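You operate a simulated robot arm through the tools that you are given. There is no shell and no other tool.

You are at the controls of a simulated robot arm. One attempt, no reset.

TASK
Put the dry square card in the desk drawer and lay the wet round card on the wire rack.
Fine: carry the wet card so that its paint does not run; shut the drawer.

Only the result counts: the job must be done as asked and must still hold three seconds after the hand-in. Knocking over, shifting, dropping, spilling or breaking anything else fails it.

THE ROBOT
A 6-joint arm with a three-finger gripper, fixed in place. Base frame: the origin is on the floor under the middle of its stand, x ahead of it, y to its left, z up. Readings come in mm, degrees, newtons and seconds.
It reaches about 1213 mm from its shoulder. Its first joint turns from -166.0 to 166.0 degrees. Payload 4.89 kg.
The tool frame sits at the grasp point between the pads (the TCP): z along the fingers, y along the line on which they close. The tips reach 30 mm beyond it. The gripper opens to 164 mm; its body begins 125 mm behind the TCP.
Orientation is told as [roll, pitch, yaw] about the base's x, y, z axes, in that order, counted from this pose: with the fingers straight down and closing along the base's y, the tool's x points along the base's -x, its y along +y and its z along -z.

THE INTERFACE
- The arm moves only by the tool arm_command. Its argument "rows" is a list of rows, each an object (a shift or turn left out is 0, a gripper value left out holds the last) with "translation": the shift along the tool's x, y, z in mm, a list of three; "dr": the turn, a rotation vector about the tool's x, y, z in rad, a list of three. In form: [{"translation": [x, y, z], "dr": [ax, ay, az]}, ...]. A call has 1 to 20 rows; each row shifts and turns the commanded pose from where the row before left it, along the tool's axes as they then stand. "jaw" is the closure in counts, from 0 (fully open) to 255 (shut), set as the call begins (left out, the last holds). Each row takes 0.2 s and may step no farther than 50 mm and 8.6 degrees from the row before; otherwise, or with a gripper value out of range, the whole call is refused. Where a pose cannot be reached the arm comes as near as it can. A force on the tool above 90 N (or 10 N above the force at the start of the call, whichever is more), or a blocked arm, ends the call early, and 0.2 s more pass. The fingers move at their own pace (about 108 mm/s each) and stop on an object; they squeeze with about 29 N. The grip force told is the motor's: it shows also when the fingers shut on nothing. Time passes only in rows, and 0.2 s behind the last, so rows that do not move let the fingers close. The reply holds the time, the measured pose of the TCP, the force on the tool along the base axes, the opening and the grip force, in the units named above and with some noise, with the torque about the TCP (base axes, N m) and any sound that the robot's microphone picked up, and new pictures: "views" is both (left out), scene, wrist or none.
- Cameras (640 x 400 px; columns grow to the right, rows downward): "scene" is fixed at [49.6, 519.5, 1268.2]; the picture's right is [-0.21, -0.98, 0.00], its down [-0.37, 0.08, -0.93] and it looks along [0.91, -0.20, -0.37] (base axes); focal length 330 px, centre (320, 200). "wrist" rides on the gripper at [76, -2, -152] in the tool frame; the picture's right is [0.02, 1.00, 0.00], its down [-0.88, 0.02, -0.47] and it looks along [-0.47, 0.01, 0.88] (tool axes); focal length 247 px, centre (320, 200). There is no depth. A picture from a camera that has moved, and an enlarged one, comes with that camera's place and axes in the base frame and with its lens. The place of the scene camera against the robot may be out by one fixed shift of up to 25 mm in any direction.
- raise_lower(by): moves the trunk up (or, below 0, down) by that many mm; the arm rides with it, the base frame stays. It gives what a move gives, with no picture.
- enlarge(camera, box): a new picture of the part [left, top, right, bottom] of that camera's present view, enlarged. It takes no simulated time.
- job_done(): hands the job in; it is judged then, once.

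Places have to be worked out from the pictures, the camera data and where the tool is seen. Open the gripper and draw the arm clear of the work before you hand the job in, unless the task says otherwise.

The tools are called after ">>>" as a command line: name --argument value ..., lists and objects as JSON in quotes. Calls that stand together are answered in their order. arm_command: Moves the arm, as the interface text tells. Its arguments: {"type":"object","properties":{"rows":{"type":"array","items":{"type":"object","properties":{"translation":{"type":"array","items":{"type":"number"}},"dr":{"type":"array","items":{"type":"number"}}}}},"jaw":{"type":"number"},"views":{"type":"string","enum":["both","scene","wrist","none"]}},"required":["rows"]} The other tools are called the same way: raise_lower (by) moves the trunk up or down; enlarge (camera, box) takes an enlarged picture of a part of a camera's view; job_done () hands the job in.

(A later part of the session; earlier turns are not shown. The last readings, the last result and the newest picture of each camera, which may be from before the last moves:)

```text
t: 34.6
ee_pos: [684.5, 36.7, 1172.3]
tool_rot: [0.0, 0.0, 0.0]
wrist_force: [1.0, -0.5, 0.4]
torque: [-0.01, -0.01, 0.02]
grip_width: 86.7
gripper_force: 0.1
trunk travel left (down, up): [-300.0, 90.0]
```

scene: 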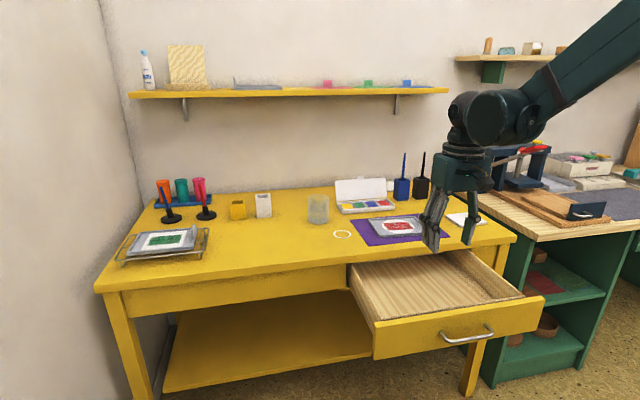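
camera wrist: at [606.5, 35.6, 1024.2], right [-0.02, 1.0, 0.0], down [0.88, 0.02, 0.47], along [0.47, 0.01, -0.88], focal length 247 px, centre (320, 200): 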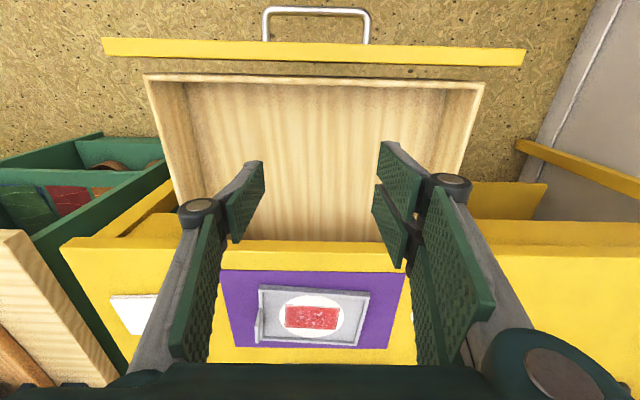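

Now I'll move sideways to about (700, 520, 1050) to look at the rack.

>>> arm_command --rows '[{"translation": [-1.4, 43.9, 11]}, {"translation": [-1.4, 43.9, 11]}, {"translation": [-1.4, 43.9, 11]}, {"translation": [-1.4, 43.9, 11]}, {"translation": [-1.4, 43.9, 11]}, {"translation": [-1.4, 43.9, 11]}, {"translation": [-1.4, 43.9, 11]}, {"translation": [-1.4, 43.9, 11]}, {"translation": [-1.4, 43.9, 11]}, {"translation": [-1.4, 43.9, 11]}, {"translation": [-1.4, 43.9, 11]}, {"translation": [0, 0, 0]}]' --views "both"

```text
t: 37.2
ee_pos: [696.7, 525.4, 1048.9]
tool_rot: [0.0, 0.0, 0.1]
wrist_force: [-0.2, 0.3, -0.6]
torque: [-0.15, 0.05, -0.04]
grip_width: 86.8
gripper_force: 0.0
trunk travel left (down, up): [-300.0, 90.0]
camera wrist: at [619.7, 523.0, 1201.9], right [-0.02, 1.0, 0.0], down [0.88, 0.02, 0.47], along [0.47, 0.01, -0.88], focal length 247 px, centre (320, 200)
```

scene: 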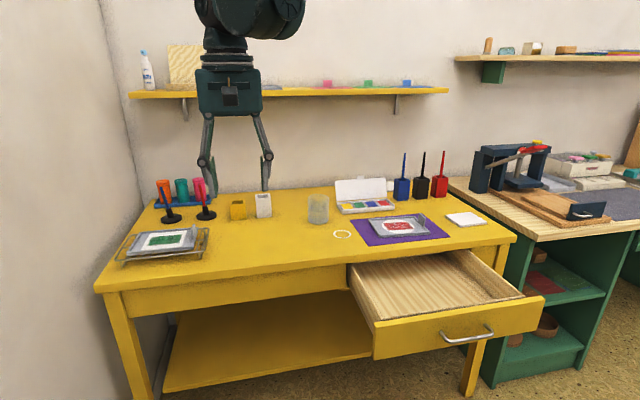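
wrist: 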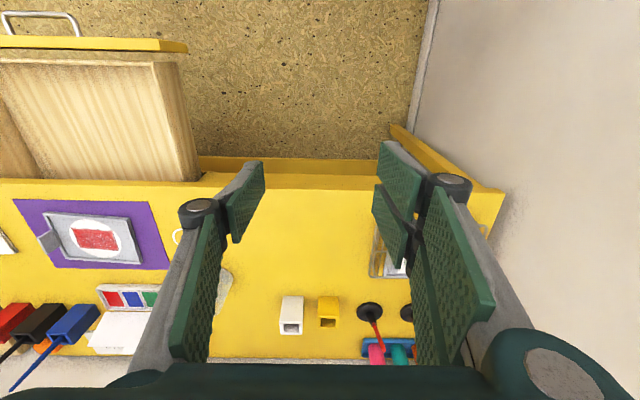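

The right finger hides the rack, so I'll shift another 170 mm in +y to put it in the middle of the view.

>>> arm_command --rows '[{"translation": [0, 42, 0]}, {"translation": [0, 42, 0]}, {"translation": [0, 42, 0]}, {"translation": [0, 42, 0]}, {"translation": [0, 0, 0]}]' --views "wrist" --jaw 60

```text
t: 38.4
ee_pos: [700.4, 689.0, 1049.9]
tool_rot: [0.0, -0.1, 0.2]
wrist_force: [0.0, -0.3, -0.9]
torque: [-0.1, -0.02, 0.0]
grip_width: 125.7
gripper_force: 0.0
trunk travel left (down, up): [-300.0, 90.0]
camera wrist: at [623.3, 688.4, 1202.1], right [-0.02, 1.0, 0.0], down [0.88, 0.02, 0.47], along [0.47, 0.01, -0.88], focal length 247 px, centre (320, 200)
```

wrist: 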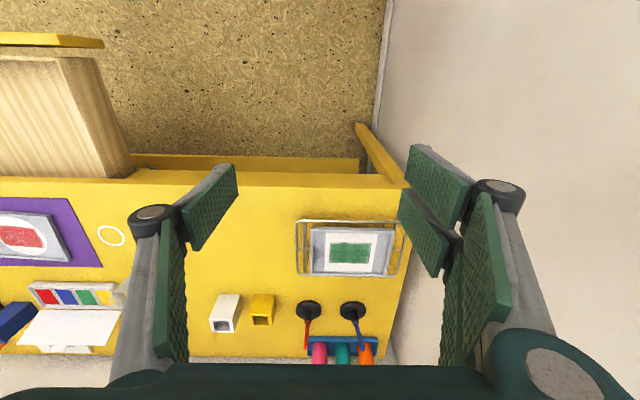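

>>> enlarge --camera "wrist" --box '[270, 205, 430, 305]'

>>> enlarge --camera "scene" --box '[105, 210, 225, 285]'

```text
4.00 times, centred on (350, 255) of wrist
camera zoom: at [623.3, 688.4, 1202.1], right [-0.02, 1.0, 0.0], down [0.88, 0.02, 0.47], along [0.47, 0.01, -0.88], focal length 988 px, centre (200, -20)
```

zoom: 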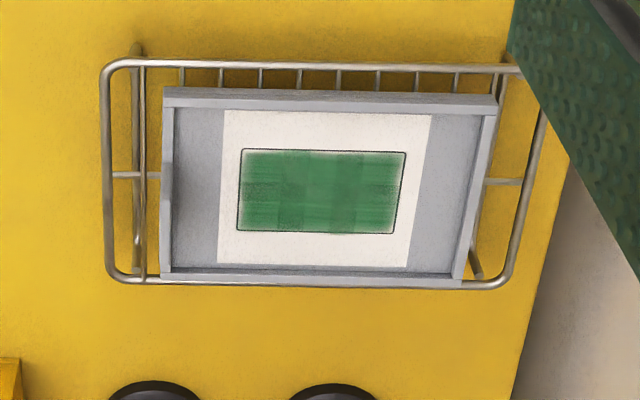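

```text
5.33 times, centred on (165, 248) of scene
camera zoom: at [49.6, 519.5, 1268.2], right [-0.21, -0.98, 0.0], down [-0.37, 0.08, -0.93], along [0.91, -0.2, -0.37], focal length 1759 px, centre (1147, -53)
```

zoom: 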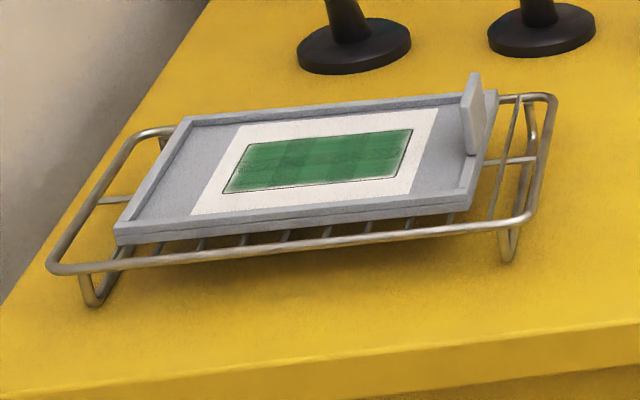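

The tray spans about x 890–1008, y 676–837, with its rim at z≈809 and its tab at the -y end. I'll zoom in on the tab for its exact size and height.

>>> enlarge --camera "scene" --box '[180, 215, 220, 240]'

>>> enlarge --camera "wrist" --box '[290, 215, 354, 255]'

>>> enlarge --camera "wrist" --box '[290, 245, 354, 285]'

```text
16.00 times, centred on (200, 228) of scene
camera zoom: at [49.6, 519.5, 1268.2], right [-0.21, -0.98, 0.0], down [-0.37, 0.08, -0.93], along [0.91, -0.2, -0.37], focal length 5278 px, centre (2240, -240)
```

zoom: 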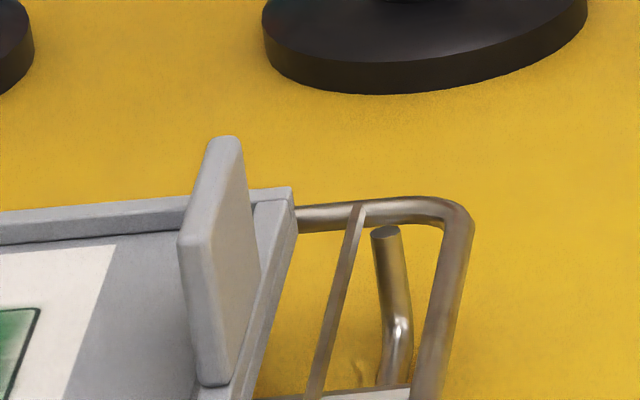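

```text
10.00 times, centred on (322, 235) of wrist
camera zoom: at [623.3, 688.4, 1202.1], right [-0.02, 1.0, 0.0], down [0.88, 0.02, 0.47], along [0.47, 0.01, -0.88], focal length 2470 px, centre (300, -150)
```

zoom: 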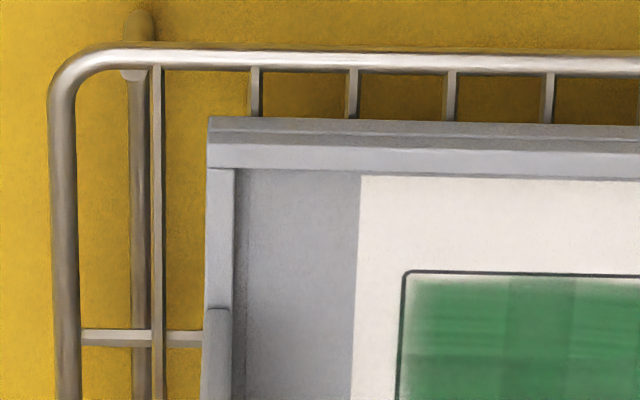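

```text
10.00 times, centred on (322, 265) of wrist
camera zoom: at [623.3, 688.4, 1202.1], right [-0.02, 1.0, 0.0], down [0.88, 0.02, 0.47], along [0.47, 0.01, -0.88], focal length 2470 px, centre (300, -450)
```

zoom: 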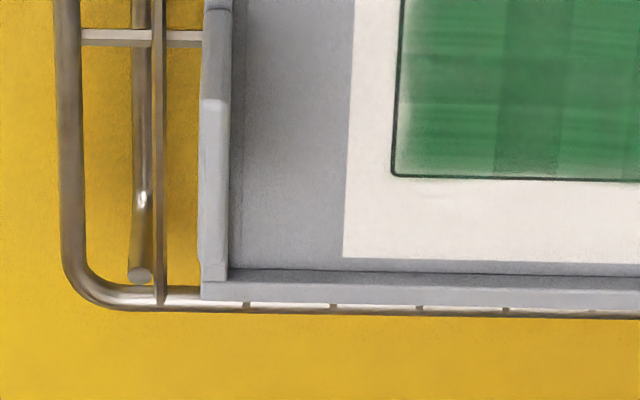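

The tab is about 40 mm long (x≈932–972), 6 mm thick (y≈676–682), and rises from the rim at z≈809 to z≈837. I'll test whether the arm can stand over it with the fingers straight down by moving to (950, 679, 960).

>>> arm_command --rows '[{"translation": [-42, -1.6, 15]}, {"translation": [-42, -1.6, 15]}, {"translation": [-42, -1.6, 15]}, {"translation": [-42, -1.6, 15]}, {"translation": [0, 0, 0]}]' --views "wrist"

```text
t: 39.6
ee_pos: [866.6, 681.5, 990.4]
tool_rot: [0.0, 0.0, 0.0]
wrist_force: [0.3, -0.6, -0.5]
torque: [0.03, 0.16, 0.01]
grip_width: 125.4
gripper_force: 0.1
trunk travel left (down, up): [-300.0, 90.0]
camera wrist: at [789.5, 680.8, 1142.9], right [-0.02, 1.0, 0.0], down [0.88, 0.02, 0.47], along [0.47, 0.01, -0.88], focal length 247 px, centre (320, 200)
```

wrist: 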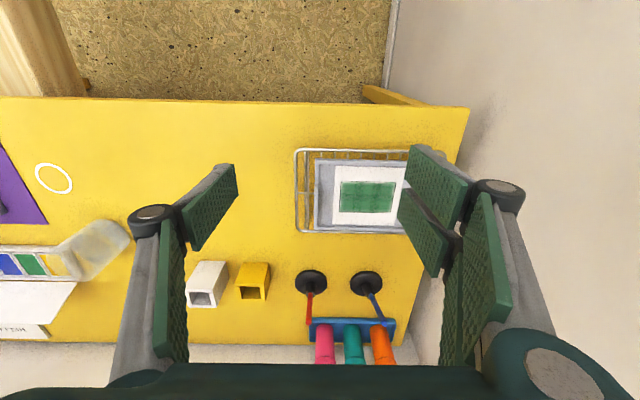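

Still reachable at (867, 682, 990). I'll continue to x≈950 at z≈950.

>>> arm_command --rows '[{"translation": [-28, -0.7, 13]}, {"translation": [-28, -0.7, 13]}, {"translation": [-28, -0.7, 13]}, {"translation": [0, 0, 0]}]' --views "wrist"

```text
t: 40.6
ee_pos: [952.6, 680.8, 954.3]
tool_rot: [0.0, 0.0, -0.1]
wrist_force: [0.5, 0.7, -0.8]
torque: [-0.01, 0.08, -0.02]
grip_width: 125.5
gripper_force: 0.0
trunk travel left (down, up): [-300.0, 90.0]
camera wrist: at [875.4, 678.5, 1106.2], right [-0.02, 1.0, 0.0], down [0.88, 0.02, 0.47], along [0.47, 0.01, -0.88], focal length 247 px, centre (320, 200)
```

wrist: 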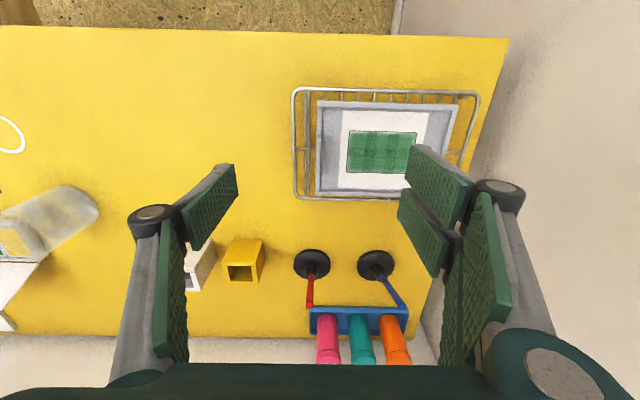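

Reachable with the fingers down. I'll zoom on the tab from here to refine its position before descending.

>>> enlarge --camera "wrist" --box '[285, 85, 365, 135]'

>>> enlarge --camera "wrist" --box '[285, 120, 397, 210]'

```text
8.00 times, centred on (325, 110) of wrist
camera zoom: at [875.4, 678.5, 1106.2], right [-0.02, 1.0, 0.0], down [0.88, 0.02, 0.47], along [0.47, 0.01, -0.88], focal length 1976 px, centre (280, 920)
```

zoom: 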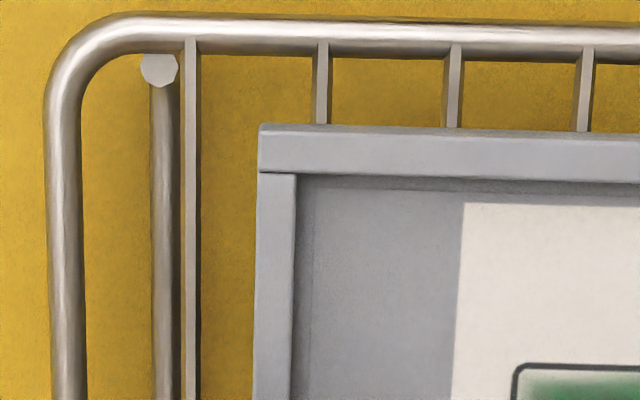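

```text
4.44 times, centred on (341, 165) of wrist
camera zoom: at [875.4, 678.5, 1106.2], right [-0.02, 1.0, 0.0], down [0.88, 0.02, 0.47], along [0.47, 0.01, -0.88], focal length 1098 px, centre (227, 356)
```

zoom: 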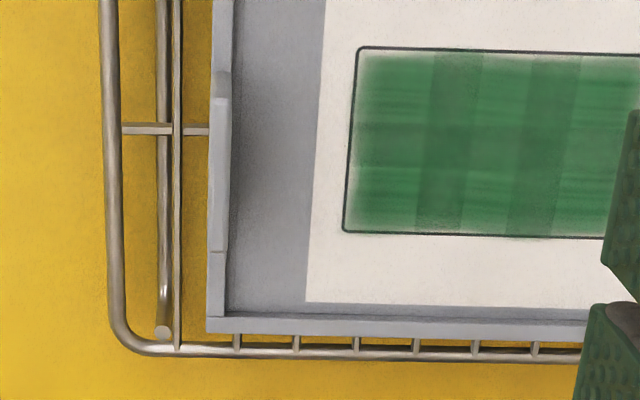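

Two-view triangulation puts the dry tray at x 909–1035, y 676–844 with its rim at z≈790. The tab is at x 951–994, y 675.6–681, with its top at z≈820, and the tray is centred on the rack (x 897–1049, y 646–876). I'll narrow the jaws to about 50 mm and come down to just above the tab to check alignment.

>>> arm_command --rows '[{"translation": [-6.6, -0.8, 31]}, {"translation": [-6.6, -0.8, 31]}, {"translation": [-6.6, -0.8, 30]}, {"translation": [0, 0, 0]}, {"translation": [0, 0, 0]}]' --jaw 177 --views "both"

```text
t: 41.8
ee_pos: [971.9, 676.8, 859.8]
tool_rot: [0.0, 0.0, 0.0]
wrist_force: [0.0, 0.5, 0.0]
torque: [-0.02, -0.02, -0.02]
grip_width: 50.1
gripper_force: 0.1
trunk travel left (down, up): [-300.0, 90.0]
camera wrist: at [894.0, 674.9, 1011.9], right [-0.02, 1.0, 0.0], down [0.88, 0.02, 0.47], along [0.47, 0.01, -0.88], focal length 247 px, centre (320, 200)
```

scene: 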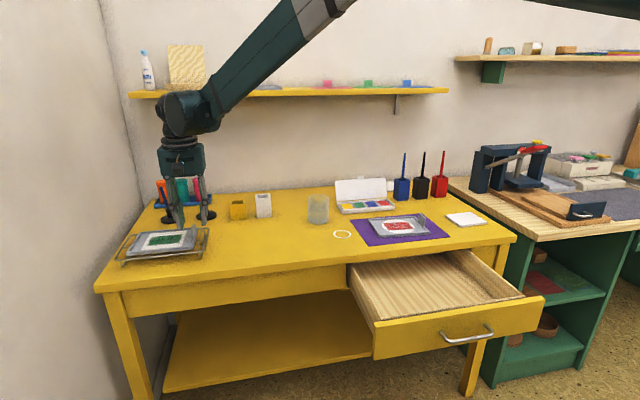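
wrist: 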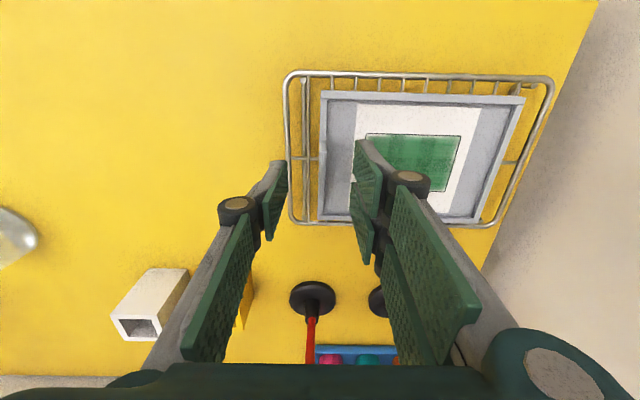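

>>> enlarge --camera "wrist" --box '[256, 80, 416, 230]'

>>> enlarge --camera "scene" --box '[110, 180, 238, 270]'

```text
2.67 times, centred on (336, 155) of wrist
camera zoom: at [894.0, 674.9, 1011.9], right [-0.02, 1.0, 0.0], down [0.88, 0.02, 0.47], along [0.47, 0.01, -0.88], focal length 659 px, centre (277, 320)
```

zoom: 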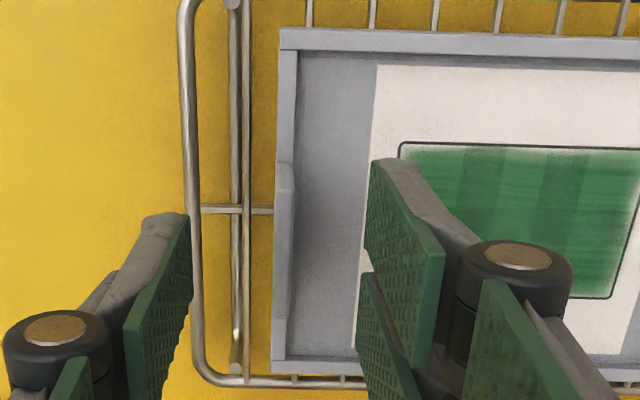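

```text
4.44 times, centred on (174, 225) of scene
camera zoom: at [49.6, 519.5, 1268.2], right [-0.21, -0.98, 0.0], down [-0.37, 0.08, -0.93], along [0.91, -0.2, -0.37], focal length 1466 px, centre (969, 89)
```

zoom: 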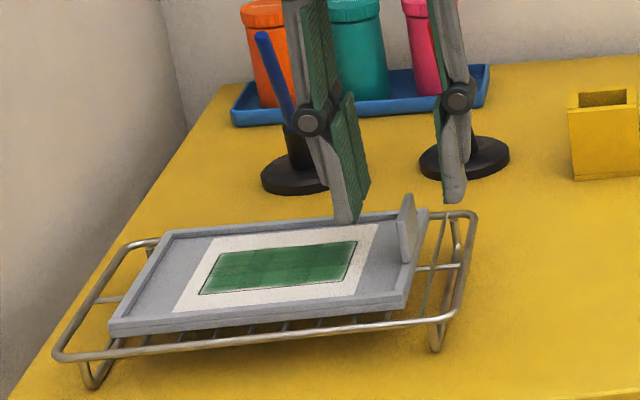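

The tab sits midway between the pads. I'll descend 35 mm so the tips end just above the rim, without closing yet.

>>> arm_command --rows '[{"translation": [0, 0, 12]}, {"translation": [0, 0, 12]}, {"translation": [0, 0, 11]}, {"translation": [0, 0, 0]}]' --views "both"

```text
t: 42.8
ee_pos: [970.8, 675.9, 824.9]
tool_rot: [0.0, 0.0, 0.1]
wrist_force: [-0.2, 0.3, -1.4]
torque: [-0.04, 0.0, 0.02]
grip_width: 50.3
gripper_force: 0.0
trunk travel left (down, up): [-300.0, 90.0]
camera wrist: at [894.6, 674.3, 976.5], right [-0.02, 1.0, 0.0], down [0.88, 0.02, 0.47], along [0.47, 0.01, -0.88], focal length 247 px, centre (320, 200)
```

scene: 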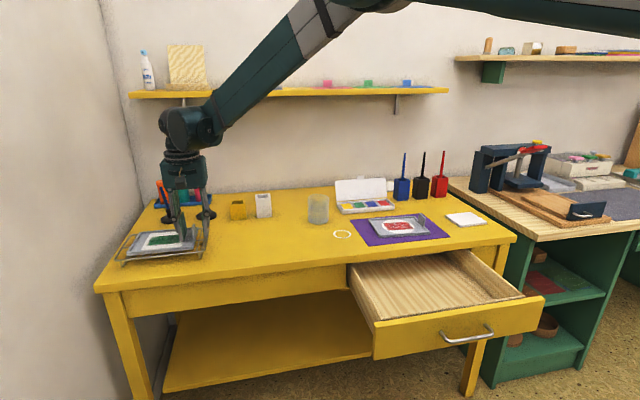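
wrist: 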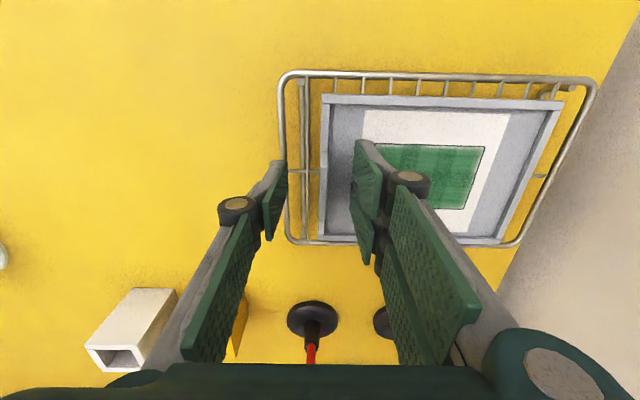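

>>> enlarge --camera "wrist" --box '[256, 80, 416, 250]'

>>> enlarge --camera "scene" --box '[140, 190, 230, 265]'

```text
2.35 times, centred on (336, 165) of wrist
camera zoom: at [894.6, 674.3, 976.5], right [-0.02, 1.0, 0.0], down [0.88, 0.02, 0.47], along [0.47, 0.01, -0.88], focal length 581 px, centre (282, 282)
```

zoom: 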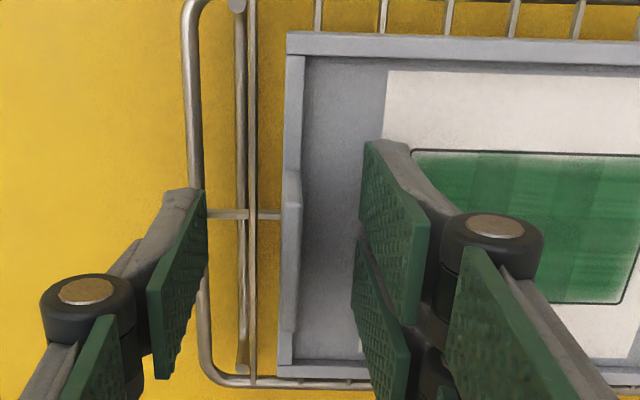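

```text
5.33 times, centred on (185, 228) of scene
camera zoom: at [49.6, 519.5, 1268.2], right [-0.21, -0.98, 0.0], down [-0.37, 0.08, -0.93], along [0.91, -0.2, -0.37], focal length 1759 px, centre (1040, 53)
```

zoom: 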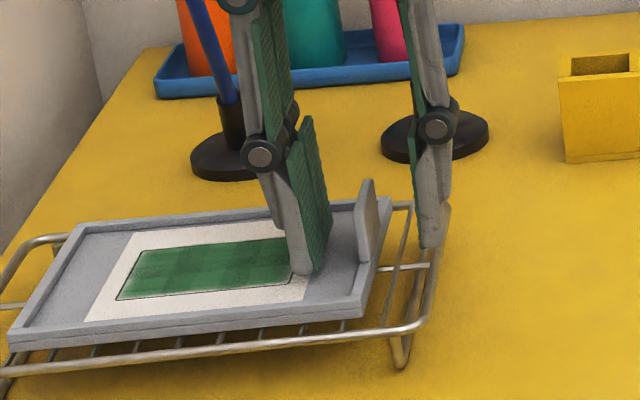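

The pads straddle the tab and the tips are above the rim. I'll shift 2 mm in +y and close on the tab.

>>> arm_command --rows '[{"translation": [-1, 2, 0]}, {"translation": [0, 0, 0]}, {"translation": [0, 0, 0]}, {"translation": [0, 0, 0]}]' --jaw 255 --views "both"

```text
t: 43.8
ee_pos: [973.0, 679.9, 825.1]
tool_rot: [-0.1, -0.2, 0.0]
wrist_force: [0.4, -0.4, -0.1]
torque: [0.02, -0.01, -0.02]
grip_width: 6.0
gripper_force: 28.6
trunk travel left (down, up): [-300.0, 90.0]
camera wrist: at [895.6, 677.5, 976.9], right [-0.02, 1.0, 0.0], down [0.88, 0.02, 0.47], along [0.47, 0.01, -0.88], focal length 247 px, centre (320, 200)
```

scene: 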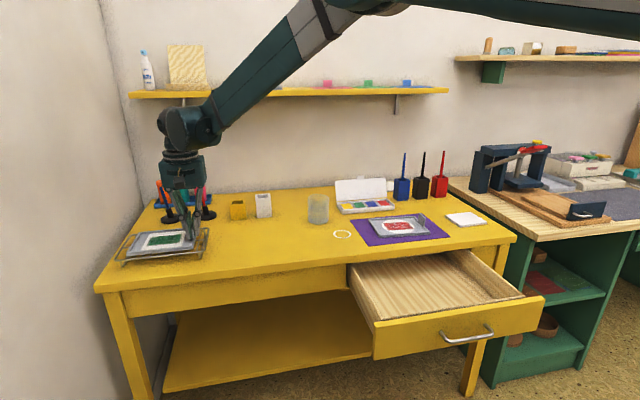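
wrist: 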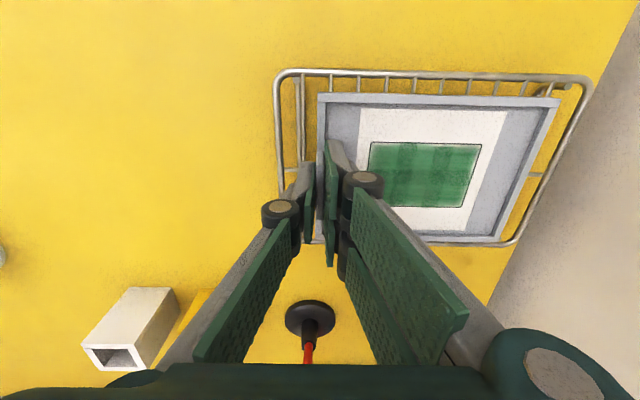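

The tab is gripped (6 mm, 28.6 N). I'll lift slowly by 60 mm and check that only the tray comes along.

>>> arm_command --rows '[{"translation": [0, 0, -4]}, {"translation": [0, 0, -8]}, {"translation": [0, 0, -12]}, {"translation": [0, 0, -12]}, {"translation": [0, 0, -12]}, {"translation": [0, 0, -12]}, {"translation": [0, 0, 0]}]' --views "both"

```text
t: 45.4
ee_pos: [971.0, 680.1, 884.6]
tool_rot: [0.0, 0.0, 0.0]
wrist_force: [-0.3, -0.1, 0.2]
torque: [-0.05, -0.03, 0.02]
grip_width: 6.2
gripper_force: 29.2
trunk travel left (down, up): [-300.0, 90.0]
camera wrist: at [894.7, 678.3, 1036.8], right [-0.02, 1.0, 0.0], down [0.88, 0.02, 0.47], along [0.47, 0.01, -0.88], focal length 247 px, centre (320, 200)
```

scene: 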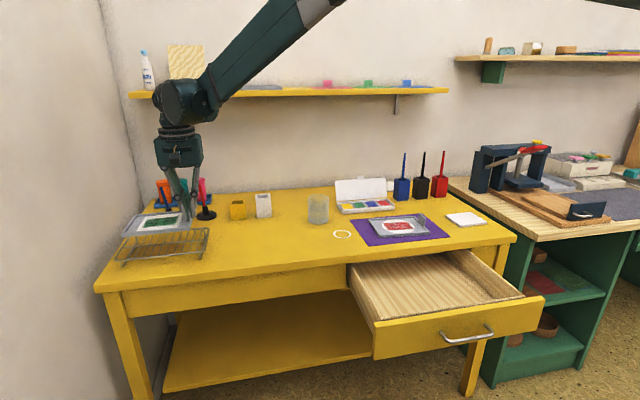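
wrist: 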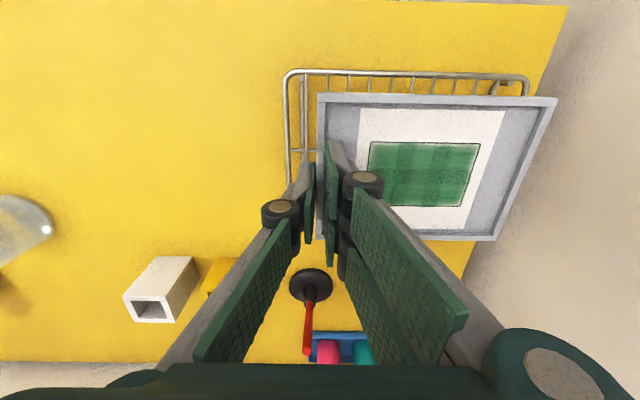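

The tray is up, level and very light, and the rack stayed in place. I'll raise it more and carry it toward the front of the desk, clear of everything.

>>> arm_command --rows '[{"translation": [0, 0, -15]}, {"translation": [0, 0, -25]}, {"translation": [0, 0, -25]}, {"translation": [8, -5, -15]}, {"translation": [18, -17, 0]}, {"translation": [21, -20, 0]}, {"translation": [21, -20, 0]}, {"translation": [21, -20, 0]}, {"translation": [21, -20, 0]}, {"translation": [21, -20, 0]}, {"translation": [21, -20, 0]}, {"translation": [21, -20, 0]}, {"translation": [21, -20, 0]}, {"translation": [21, -20, 0]}, {"translation": [21, -20, 0]}, {"translation": [10, -12, 0]}, {"translation": [0, 0, 0]}]' --views "both"

```text
t: 49.0
ee_pos: [725.6, 444.1, 965.0]
tool_rot: [-0.1, -0.1, 0.1]
wrist_force: [-0.1, -0.3, -0.7]
torque: [0.03, -0.03, 0.01]
grip_width: 6.0
gripper_force: 29.1
trunk travel left (down, up): [-300.0, 90.0]
camera wrist: at [648.7, 442.6, 1116.7], right [-0.02, 1.0, 0.0], down [0.88, 0.02, 0.47], along [0.47, 0.01, -0.88], focal length 247 px, centre (320, 200)
```

scene: 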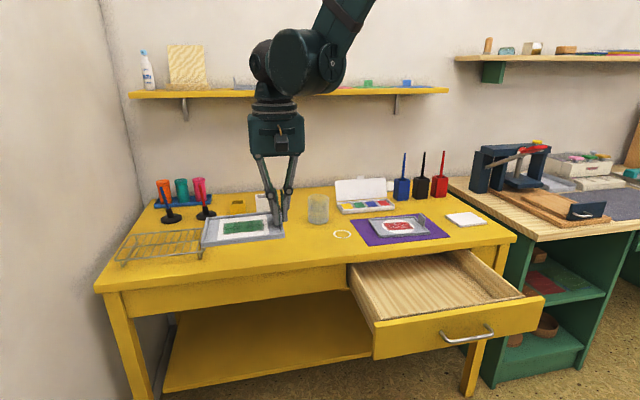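
wrist: 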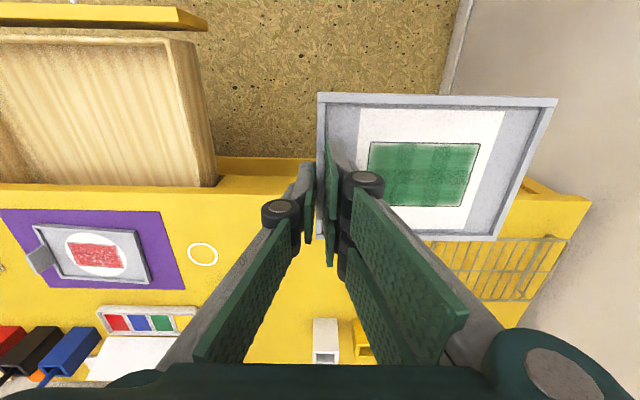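

The tray is stable and level. I'll carry it along -y to above the drawer (TCP target about (730, -49, 965)).

>>> arm_command --rows '[{"translation": [0, -12, 0]}, {"translation": [-0.3, -24, 0]}, {"translation": [-0.3, -30, 0]}, {"translation": [-0.3, -30, 0]}, {"translation": [-0.3, -30, 0]}, {"translation": [-0.3, -30, 0]}, {"translation": [-0.3, -30, 0]}, {"translation": [-0.3, -30, 0]}, {"translation": [-0.3, -30, 0]}, {"translation": [-0.3, -30, 0]}, {"translation": [-0.3, -30, 0]}, {"translation": [-0.3, -30, 0]}, {"translation": [-0.3, -30, 0]}, {"translation": [-0.3, -30, 0]}, {"translation": [-0.3, -30, 0]}, {"translation": [-0.3, -30, 0]}, {"translation": [0, -24, 0]}, {"translation": [0, -12, 0]}, {"translation": [0, 0, 0]}]' --views "both"

```text
t: 53.0
ee_pos: [729.3, -48.6, 964.6]
tool_rot: [0.0, -0.1, 0.0]
wrist_force: [-0.3, 0.0, -1.1]
torque: [-0.01, 0.0, 0.02]
grip_width: 5.9
gripper_force: 29.4
trunk travel left (down, up): [-300.0, 90.0]
camera wrist: at [652.9, -49.2, 1116.9], right [-0.02, 1.0, 0.0], down [0.88, 0.02, 0.47], along [0.47, 0.01, -0.88], focal length 247 px, centre (320, 200)
```

scene: 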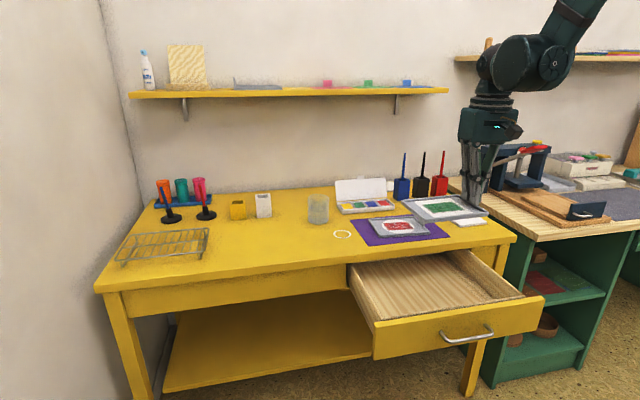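
wrist: 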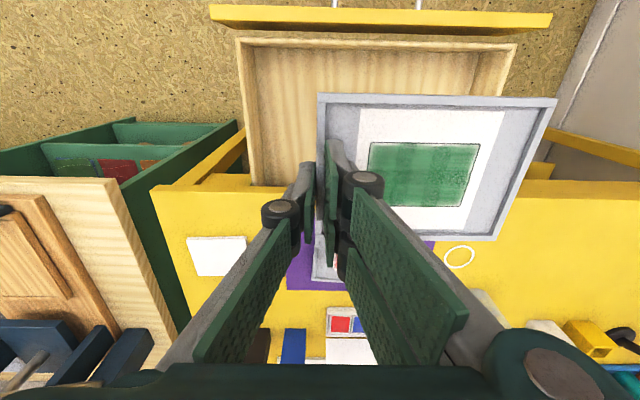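

The tray is directly over the opening, spanning about x 666–792 against the opening's 625–839. I'll lower the trunk by 150 mm to keep the arm well inside its reach, then descend into the drawer.

>>> raise_lower --by -150

```text
t: 54.7
ee_pos: [731.1, -46.4, 813.8]
tool_rot: [0.0, -0.1, 0.1]
wrist_force: [0.4, 1.3, -1.4]
torque: [-0.07, 0.02, 0.03]
grip_width: 6.0
gripper_force: 29.2
trunk travel left (down, up): [-150.0, 240.0]
```

>>> arm_command --rows '[{"translation": [0, -1, 10]}, {"translation": [0, -1, 20]}, {"translation": [0, 0, 20]}, {"translation": [0, 0, 20]}, {"translation": [0, 0, 20]}, {"translation": [0, 0, 20]}, {"translation": [0, 0, 10]}, {"translation": [0, 0, 0]}]' --views "both"

```text
t: 56.5
ee_pos: [731.2, -49.2, 693.7]
tool_rot: [0.0, 0.0, 0.0]
wrist_force: [-0.3, -0.8, -0.9]
torque: [-0.06, 0.03, 0.0]
grip_width: 5.9
gripper_force: 29.4
trunk travel left (down, up): [-150.0, 240.0]
camera wrist: at [653.8, -51.0, 846.0], right [-0.02, 1.0, 0.0], down [0.88, 0.02, 0.47], along [0.47, 0.01, -0.88], focal length 247 px, centre (320, 200)
```

scene: 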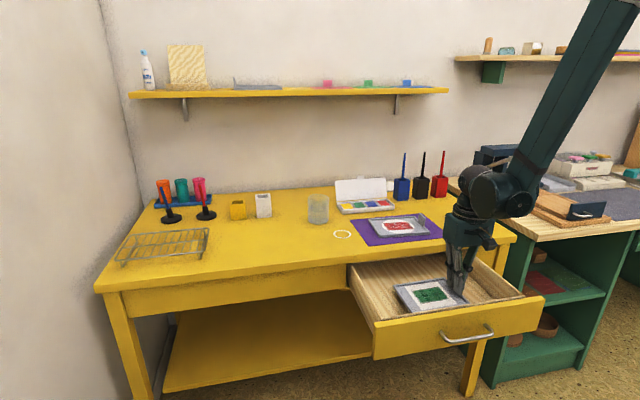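
wrist: 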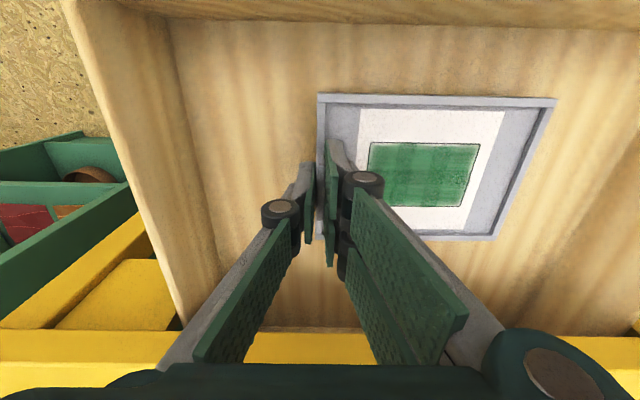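

The tray is inside the drawer. I'll descend 20 mm more in small steps and watch the force.

>>> arm_command --rows '[{"translation": [0, 0, 5]}, {"translation": [0, 0, 5]}, {"translation": [0, 0, 5]}, {"translation": [0, 0, 5]}, {"translation": [0, 0, 0]}]' --views "scene"

>>> enlarge --camera "scene" --box '[340, 240, 550, 370]'

```text
t: 57.7
ee_pos: [730.9, -47.5, 673.8]
tool_rot: [0.0, -0.1, 0.0]
wrist_force: [0.1, -1.4, -0.6]
torque: [-0.02, -0.01, -0.03]
grip_width: 6.0
gripper_force: 29.0
trunk travel left (down, up): [-150.0, 240.0]
```

scene: 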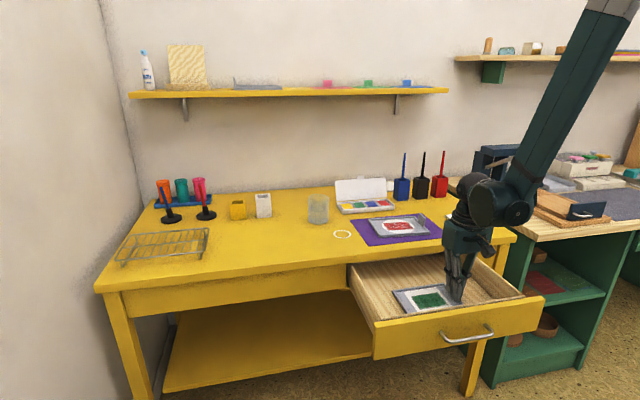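

```text
3.05 times, centred on (445, 305) of scene
camera zoom: at [49.6, 519.5, 1268.2], right [-0.21, -0.98, 0.0], down [-0.37, 0.08, -0.93], along [0.91, -0.2, -0.37], focal length 1005 px, centre (-61, -120)
```

zoom: 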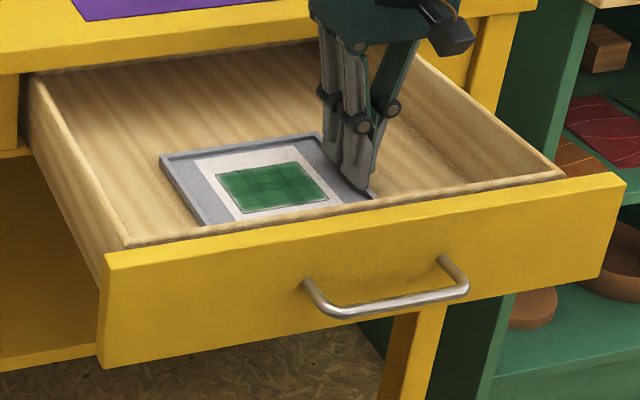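

No contact yet. I'll continue in 3 mm steps.

>>> arm_command --rows '[{"translation": [0, 0, 3]}, {"translation": [0, 0, 3]}, {"translation": [0, 0, 0]}]' --views "none"

>>> arm_command --rows '[{"translation": [0, 0, 2.5]}, {"translation": [0, 0, 0]}]' --views "wrist"

```text
t: 58.5
ee_pos: [729.8, -49.7, 668.8]
tool_rot: [0.0, -0.1, 0.1]
wrist_force: [-0.8, 5.6, 37.8]
torque: [0.13, -0.04, 0.02]
grip_width: 5.9
gripper_force: 29.1
trunk travel left (down, up): [-150.0, 240.0]
```

```text
t: 59.1
ee_pos: [728.4, -48.3, 667.8]
tool_rot: [0.0, 0.0, 0.0]
wrist_force: [0.6, 6.3, 51.9]
torque: [0.15, 0.06, 0.02]
grip_width: 6.0
gripper_force: 28.8
trunk travel left (down, up): [-150.0, 240.0]
camera wrist: at [652.1, -50.5, 818.9], right [-0.02, 1.0, 0.0], down [0.88, 0.02, 0.48], along [0.48, 0.01, -0.88], focal length 247 px, centre (320, 200)
```

wrist: 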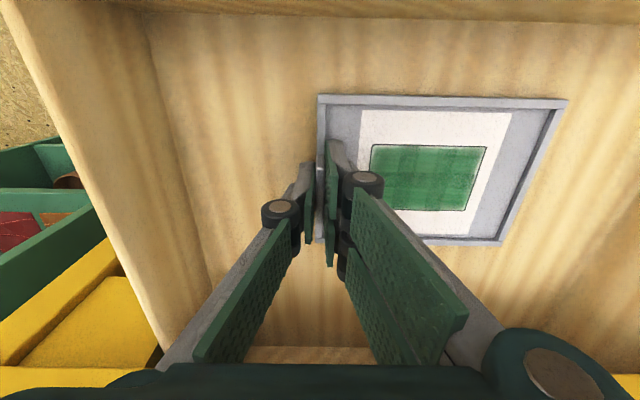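

The tray has touched the floor (force 52 N), with contact near z≈670. I'll back off about 4 mm to unload it and check the force before releasing.

>>> arm_command --rows '[{"translation": [0, 0, -2.2]}, {"translation": [0, 0, -2]}, {"translation": [0, 0, 0]}]' --views "none"

```text
t: 59.9
ee_pos: [728.9, -48.8, 669.3]
tool_rot: [0.1, 0.0, 0.0]
wrist_force: [0.2, 0.4, -0.5]
torque: [-0.08, 0.01, -0.02]
grip_width: 6.0
gripper_force: 29.2
trunk travel left (down, up): [-150.0, 240.0]
```

The load is gone and the tray is resting or within a millimetre of the floor. I'll open the jaws to about 50 mm.

>>> arm_command --rows '[{"translation": [0, 0, 0]}, {"translation": [0, 0, 0]}, {"translation": [0, 0, 0]}]' --jaw 177 --views "wrist"

```text
t: 60.7
ee_pos: [730.2, -48.1, 670.5]
tool_rot: [0.0, -0.1, 0.0]
wrist_force: [0.4, -0.5, 0.2]
torque: [0.03, 0.0, -0.01]
grip_width: 50.1
gripper_force: 0.0
trunk travel left (down, up): [-150.0, 240.0]
camera wrist: at [652.9, -50.6, 822.2], right [-0.02, 1.0, 0.0], down [0.88, 0.02, 0.47], along [0.47, 0.01, -0.88], focal length 247 px, centre (320, 200)
```

wrist: 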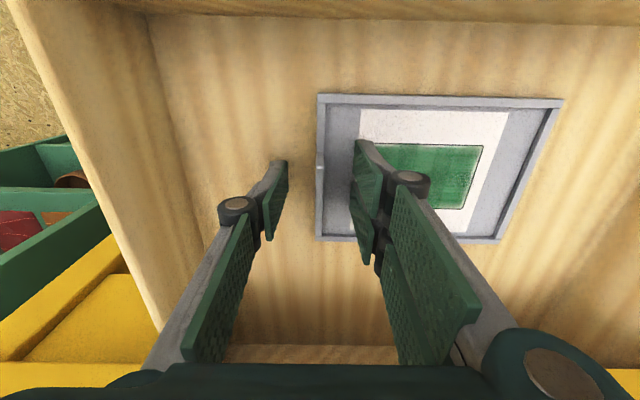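

The tray stands in the drawer with its tab (top z≈665) well below the drawer sides. I'll withdraw straight up, then lower the trunk so the arm can work close in, to push the drawer shut from the front.

>>> arm_command --rows '[{"translation": [0, 0, -15]}, {"translation": [0, 0, -30]}, {"translation": [0, 0, -40]}, {"translation": [0, 0, -45]}, {"translation": [0, 0, -45]}, {"translation": [0, 0, -45]}, {"translation": [0, 0, -45]}, {"translation": [0, 0, 0]}]' --views "both"

```text
t: 62.5
ee_pos: [727.5, -50.7, 935.5]
tool_rot: [0.0, -0.1, 0.0]
wrist_force: [-0.9, 0.0, 0.3]
torque: [-0.03, -0.07, -0.02]
grip_width: 50.1
gripper_force: 0.1
trunk travel left (down, up): [-150.0, 240.0]
camera wrist: at [650.2, -52.8, 1086.6], right [-0.02, 1.0, 0.0], down [0.88, 0.02, 0.47], along [0.47, 0.01, -0.88], focal length 247 px, centre (320, 200)
```

scene: 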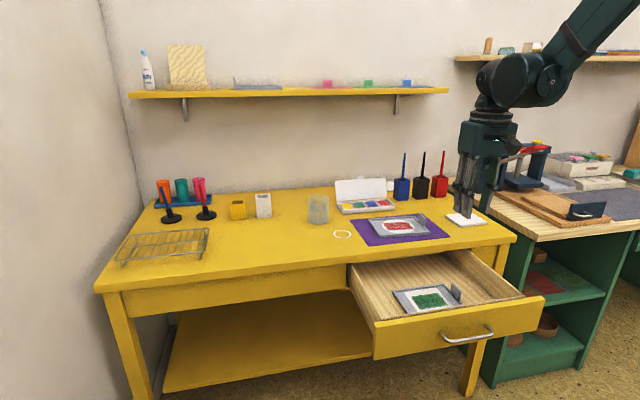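
wrist: 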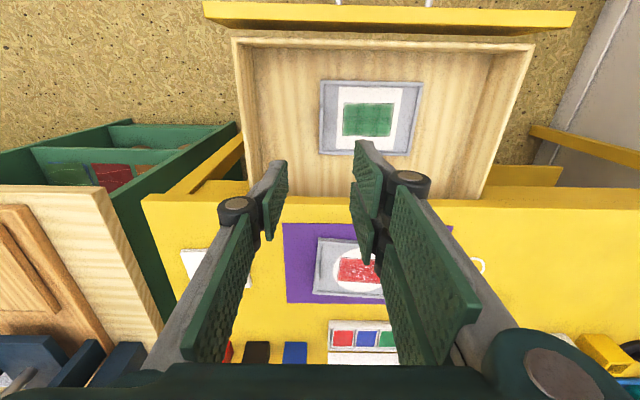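

>>> raise_lower --by -150

>>> arm_command --rows '[{"translation": [10, 20, 0]}, {"translation": [35, 30, 0]}, {"translation": [40, 30, 0]}, {"translation": [40, 0, 0]}, {"translation": [40, 0, 0]}, {"translation": [30, 0, 0]}, {"translation": [0, 0, 0]}]' --jaw 255 --views "both"

```text
t: 64.3
ee_pos: [728.1, -52.3, 784.2]
tool_rot: [0.0, -0.2, 0.0]
wrist_force: [-0.8, -0.1, 0.5]
torque: [0.0, -0.02, 0.01]
grip_width: 50.1
gripper_force: 0.1
trunk travel left (down, up): [0.0, 390.0]
```

```text
t: 65.9
ee_pos: [532.4, 28.2, 781.4]
tool_rot: [0.0, 0.1, -0.1]
wrist_force: [-0.7, 0.1, 0.0]
torque: [0.02, 0.09, 0.02]
grip_width: 0.2
gripper_force: 29.0
trunk travel left (down, up): [0.0, 390.0]
camera wrist: at [455.2, 27.2, 934.2], right [-0.02, 1.0, 0.0], down [0.88, 0.02, 0.47], along [0.47, 0.01, -0.88], focal length 247 px, centre (320, 200)
```

scene: 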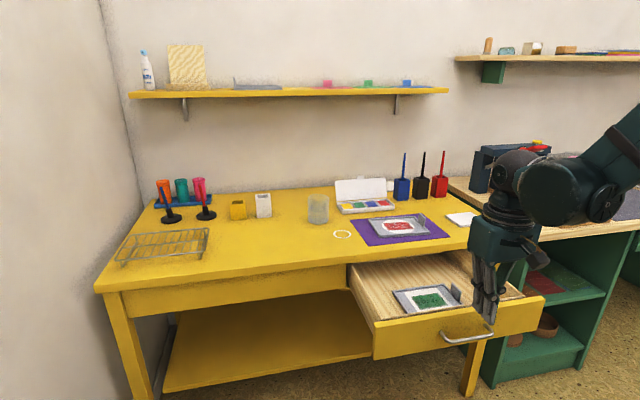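
wrist: 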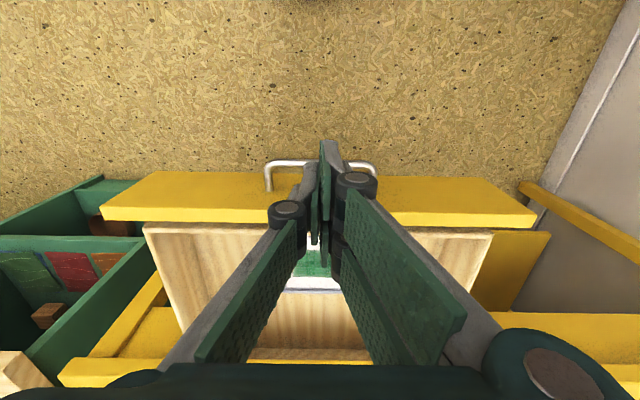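

>>> enlarge --camera "wrist" --box '[230, 140, 390, 240]'

```text
4.00 times, centred on (310, 190) of wrist
camera zoom: at [455.2, 27.2, 934.2], right [-0.02, 1.0, 0.0], down [0.88, 0.02, 0.47], along [0.47, 0.01, -0.88], focal length 988 px, centre (360, 240)
```

zoom: 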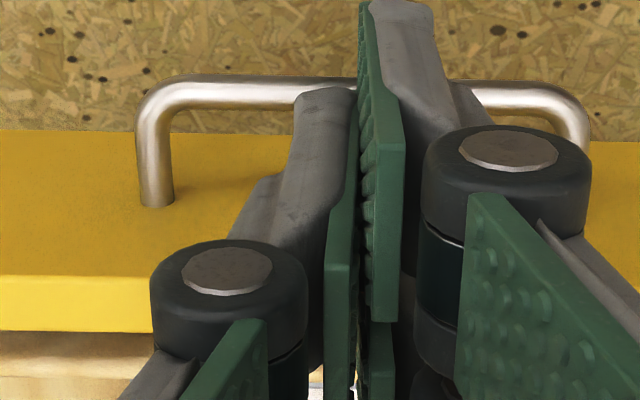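

The panel's outer face is at x≈580 and the bar at x≈546. I'll lower the closed fingertips to z≈700 (above the bar, below the panel top at 719) and push the panel in +x gently.

>>> arm_command --rows '[{"translation": [0, 3, 25]}, {"translation": [0, 2, 26]}, {"translation": [-6, 0, 0]}, {"translation": [-8, 0, 0]}, {"translation": [-10, 0, 0]}, {"translation": [-12, 0, 0]}, {"translation": [-12, 0, 0]}, {"translation": [-12, 0, 0]}, {"translation": [-12, 0, 0]}, {"translation": [0, 0, 0]}]' --views "both"

```text
t: 68.1
ee_pos: [604.7, 33.0, 732.5]
tool_rot: [0.1, -0.1, 0.0]
wrist_force: [0.4, -1.1, -0.5]
torque: [0.01, -0.03, -0.01]
grip_width: 0.0
gripper_force: 28.9
trunk travel left (down, up): [0.0, 390.0]
camera wrist: at [526.9, 32.1, 886.1], right [-0.02, 1.0, 0.0], down [0.88, 0.02, 0.47], along [0.47, 0.01, -0.88], focal length 247 px, centre (320, 200)
```

scene: 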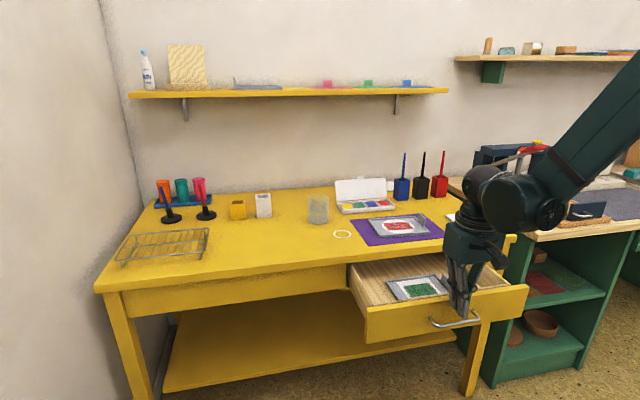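
wrist: 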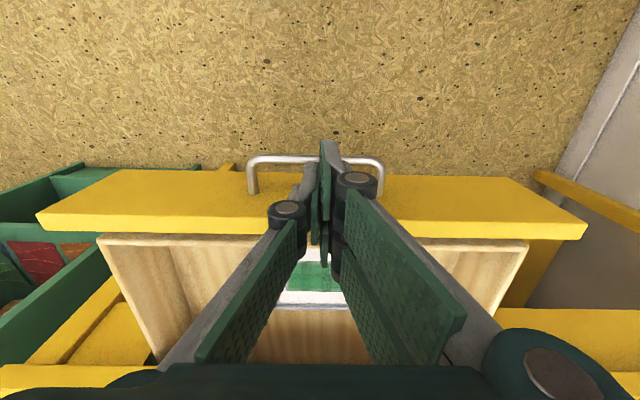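

The drawer is sliding in smoothly. I'll continue pushing to about x=780 at the same gentle speed.

>>> arm_command --rows '[{"translation": [-12, 0, 0]}, {"translation": [-12.5, 0, 0]}, {"translation": [-12.5, 0, 0]}, {"translation": [-12.5, 0, 0]}, {"translation": [-12.5, 0, 0]}, {"translation": [-12.5, 0, 0]}, {"translation": [-12.5, 0, 0]}, {"translation": [-12.5, 0, 0]}, {"translation": [-12.5, 0, 0]}, {"translation": [-12.5, 0, 0]}, {"translation": [-12.5, 0, 0]}, {"translation": [-12.5, 0, 0]}, {"translation": [-12.5, 0, 0]}, {"translation": [-12.5, 0, 0]}, {"translation": [0, 0, 0]}]' --views "both"

```text
t: 71.3
ee_pos: [781.0, 33.9, 734.0]
tool_rot: [0.0, -0.1, 0.0]
wrist_force: [-0.3, 0.1, -0.4]
torque: [-0.02, -0.01, 0.01]
grip_width: 0.2
gripper_force: 28.8
trunk travel left (down, up): [0.0, 390.0]
camera wrist: at [703.3, 33.0, 885.9], right [-0.02, 1.0, 0.0], down [0.88, 0.02, 0.47], along [0.47, 0.01, -0.88], focal length 247 px, centre (320, 200)
```

scene: 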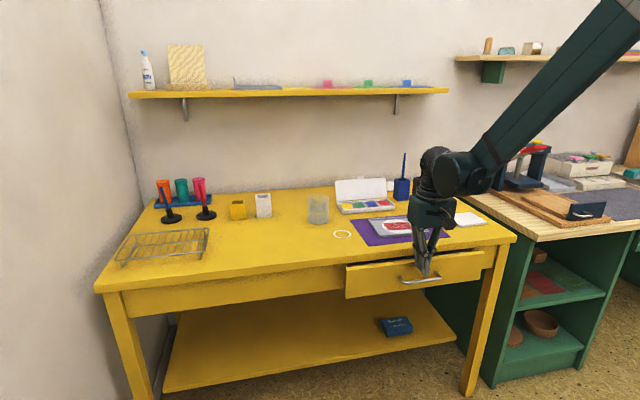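
wrist: 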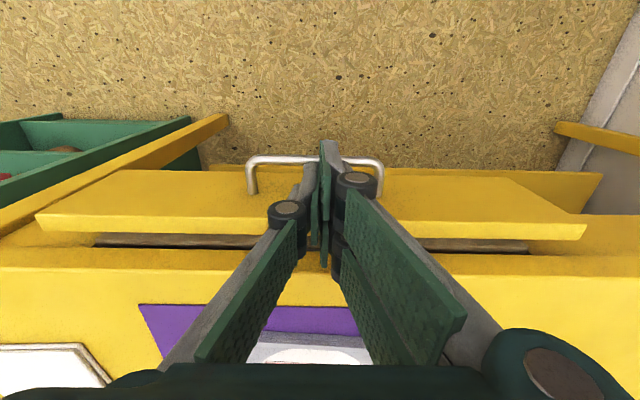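

About 25 mm remain. I'll push in small steps and watch for the stop.

>>> arm_command --rows '[{"translation": [-5, 0, 0]}, {"translation": [-5, 0, 0]}, {"translation": [-4, 0, 0]}, {"translation": [-4, 0, 0]}, {"translation": [0, 0, 0]}]' --views "both"

>>> enlarge --camera "scene" --box '[330, 190, 530, 315]'

```text
t: 72.5
ee_pos: [796.9, 34.0, 734.2]
tool_rot: [0.1, -0.1, 0.0]
wrist_force: [-0.8, -0.4, 0.0]
torque: [0.03, -0.01, -0.02]
grip_width: 0.0
gripper_force: 28.7
trunk travel left (down, up): [0.0, 390.0]
camera wrist: at [720.4, 33.2, 886.2], right [-0.02, 1.0, 0.0], down [0.88, 0.02, 0.47], along [0.47, 0.01, -0.88], focal length 247 px, centre (320, 200)
```

scene: 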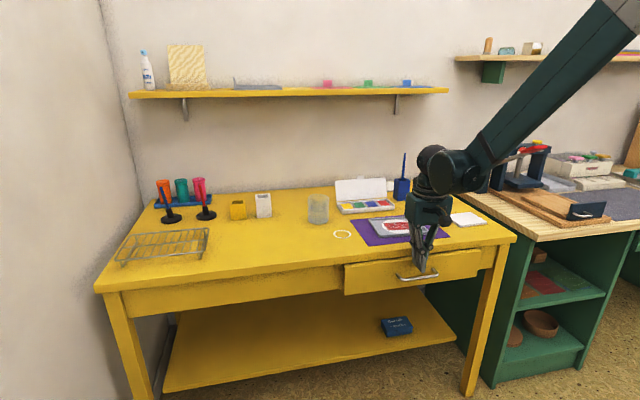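
wrist: 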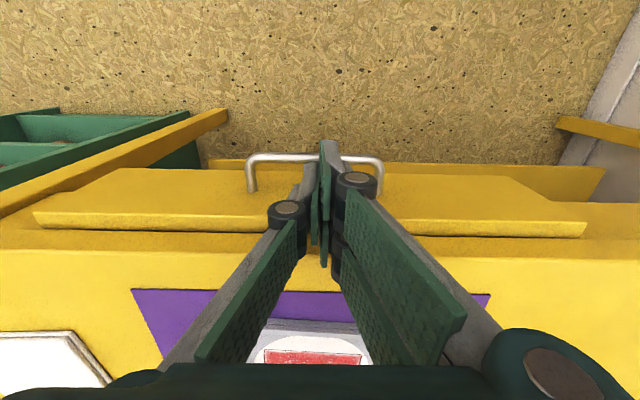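

```text
3.20 times, centred on (430, 252) of scene
camera zoom: at [49.6, 519.5, 1268.2], right [-0.21, -0.98, 0.0], down [-0.37, 0.08, -0.93], along [0.91, -0.2, -0.37], focal length 1056 px, centre (-32, 32)
```

zoom: 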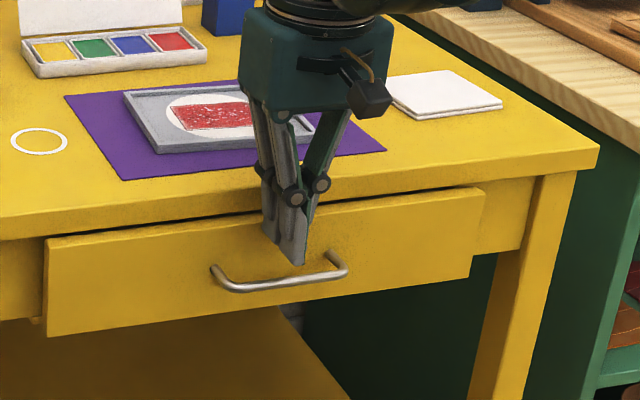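

>>> arm_command --rows '[{"translation": [-3, 0, 0]}, {"translation": [-3, 0, 0]}, {"translation": [-2, 0, 0]}, {"translation": [0, 0, 0]}]' --views "wrist"

```text
t: 73.5
ee_pos: [804.7, 34.1, 732.6]
tool_rot: [0.0, 0.0, 0.0]
wrist_force: [0.0, -0.3, -0.6]
torque: [-0.02, 0.07, 0.0]
grip_width: 0.0
gripper_force: 29.3
trunk travel left (down, up): [0.0, 390.0]
camera wrist: at [727.9, 32.5, 885.7], right [-0.02, 1.0, 0.0], down [0.88, 0.02, 0.47], along [0.47, 0.01, -0.88], focal length 247 px, centre (320, 200)
```

wrist: 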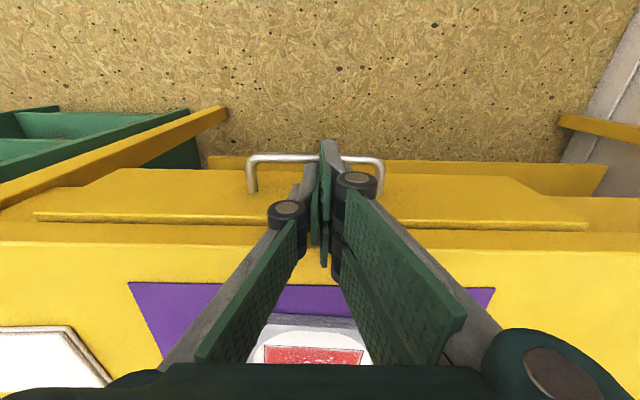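

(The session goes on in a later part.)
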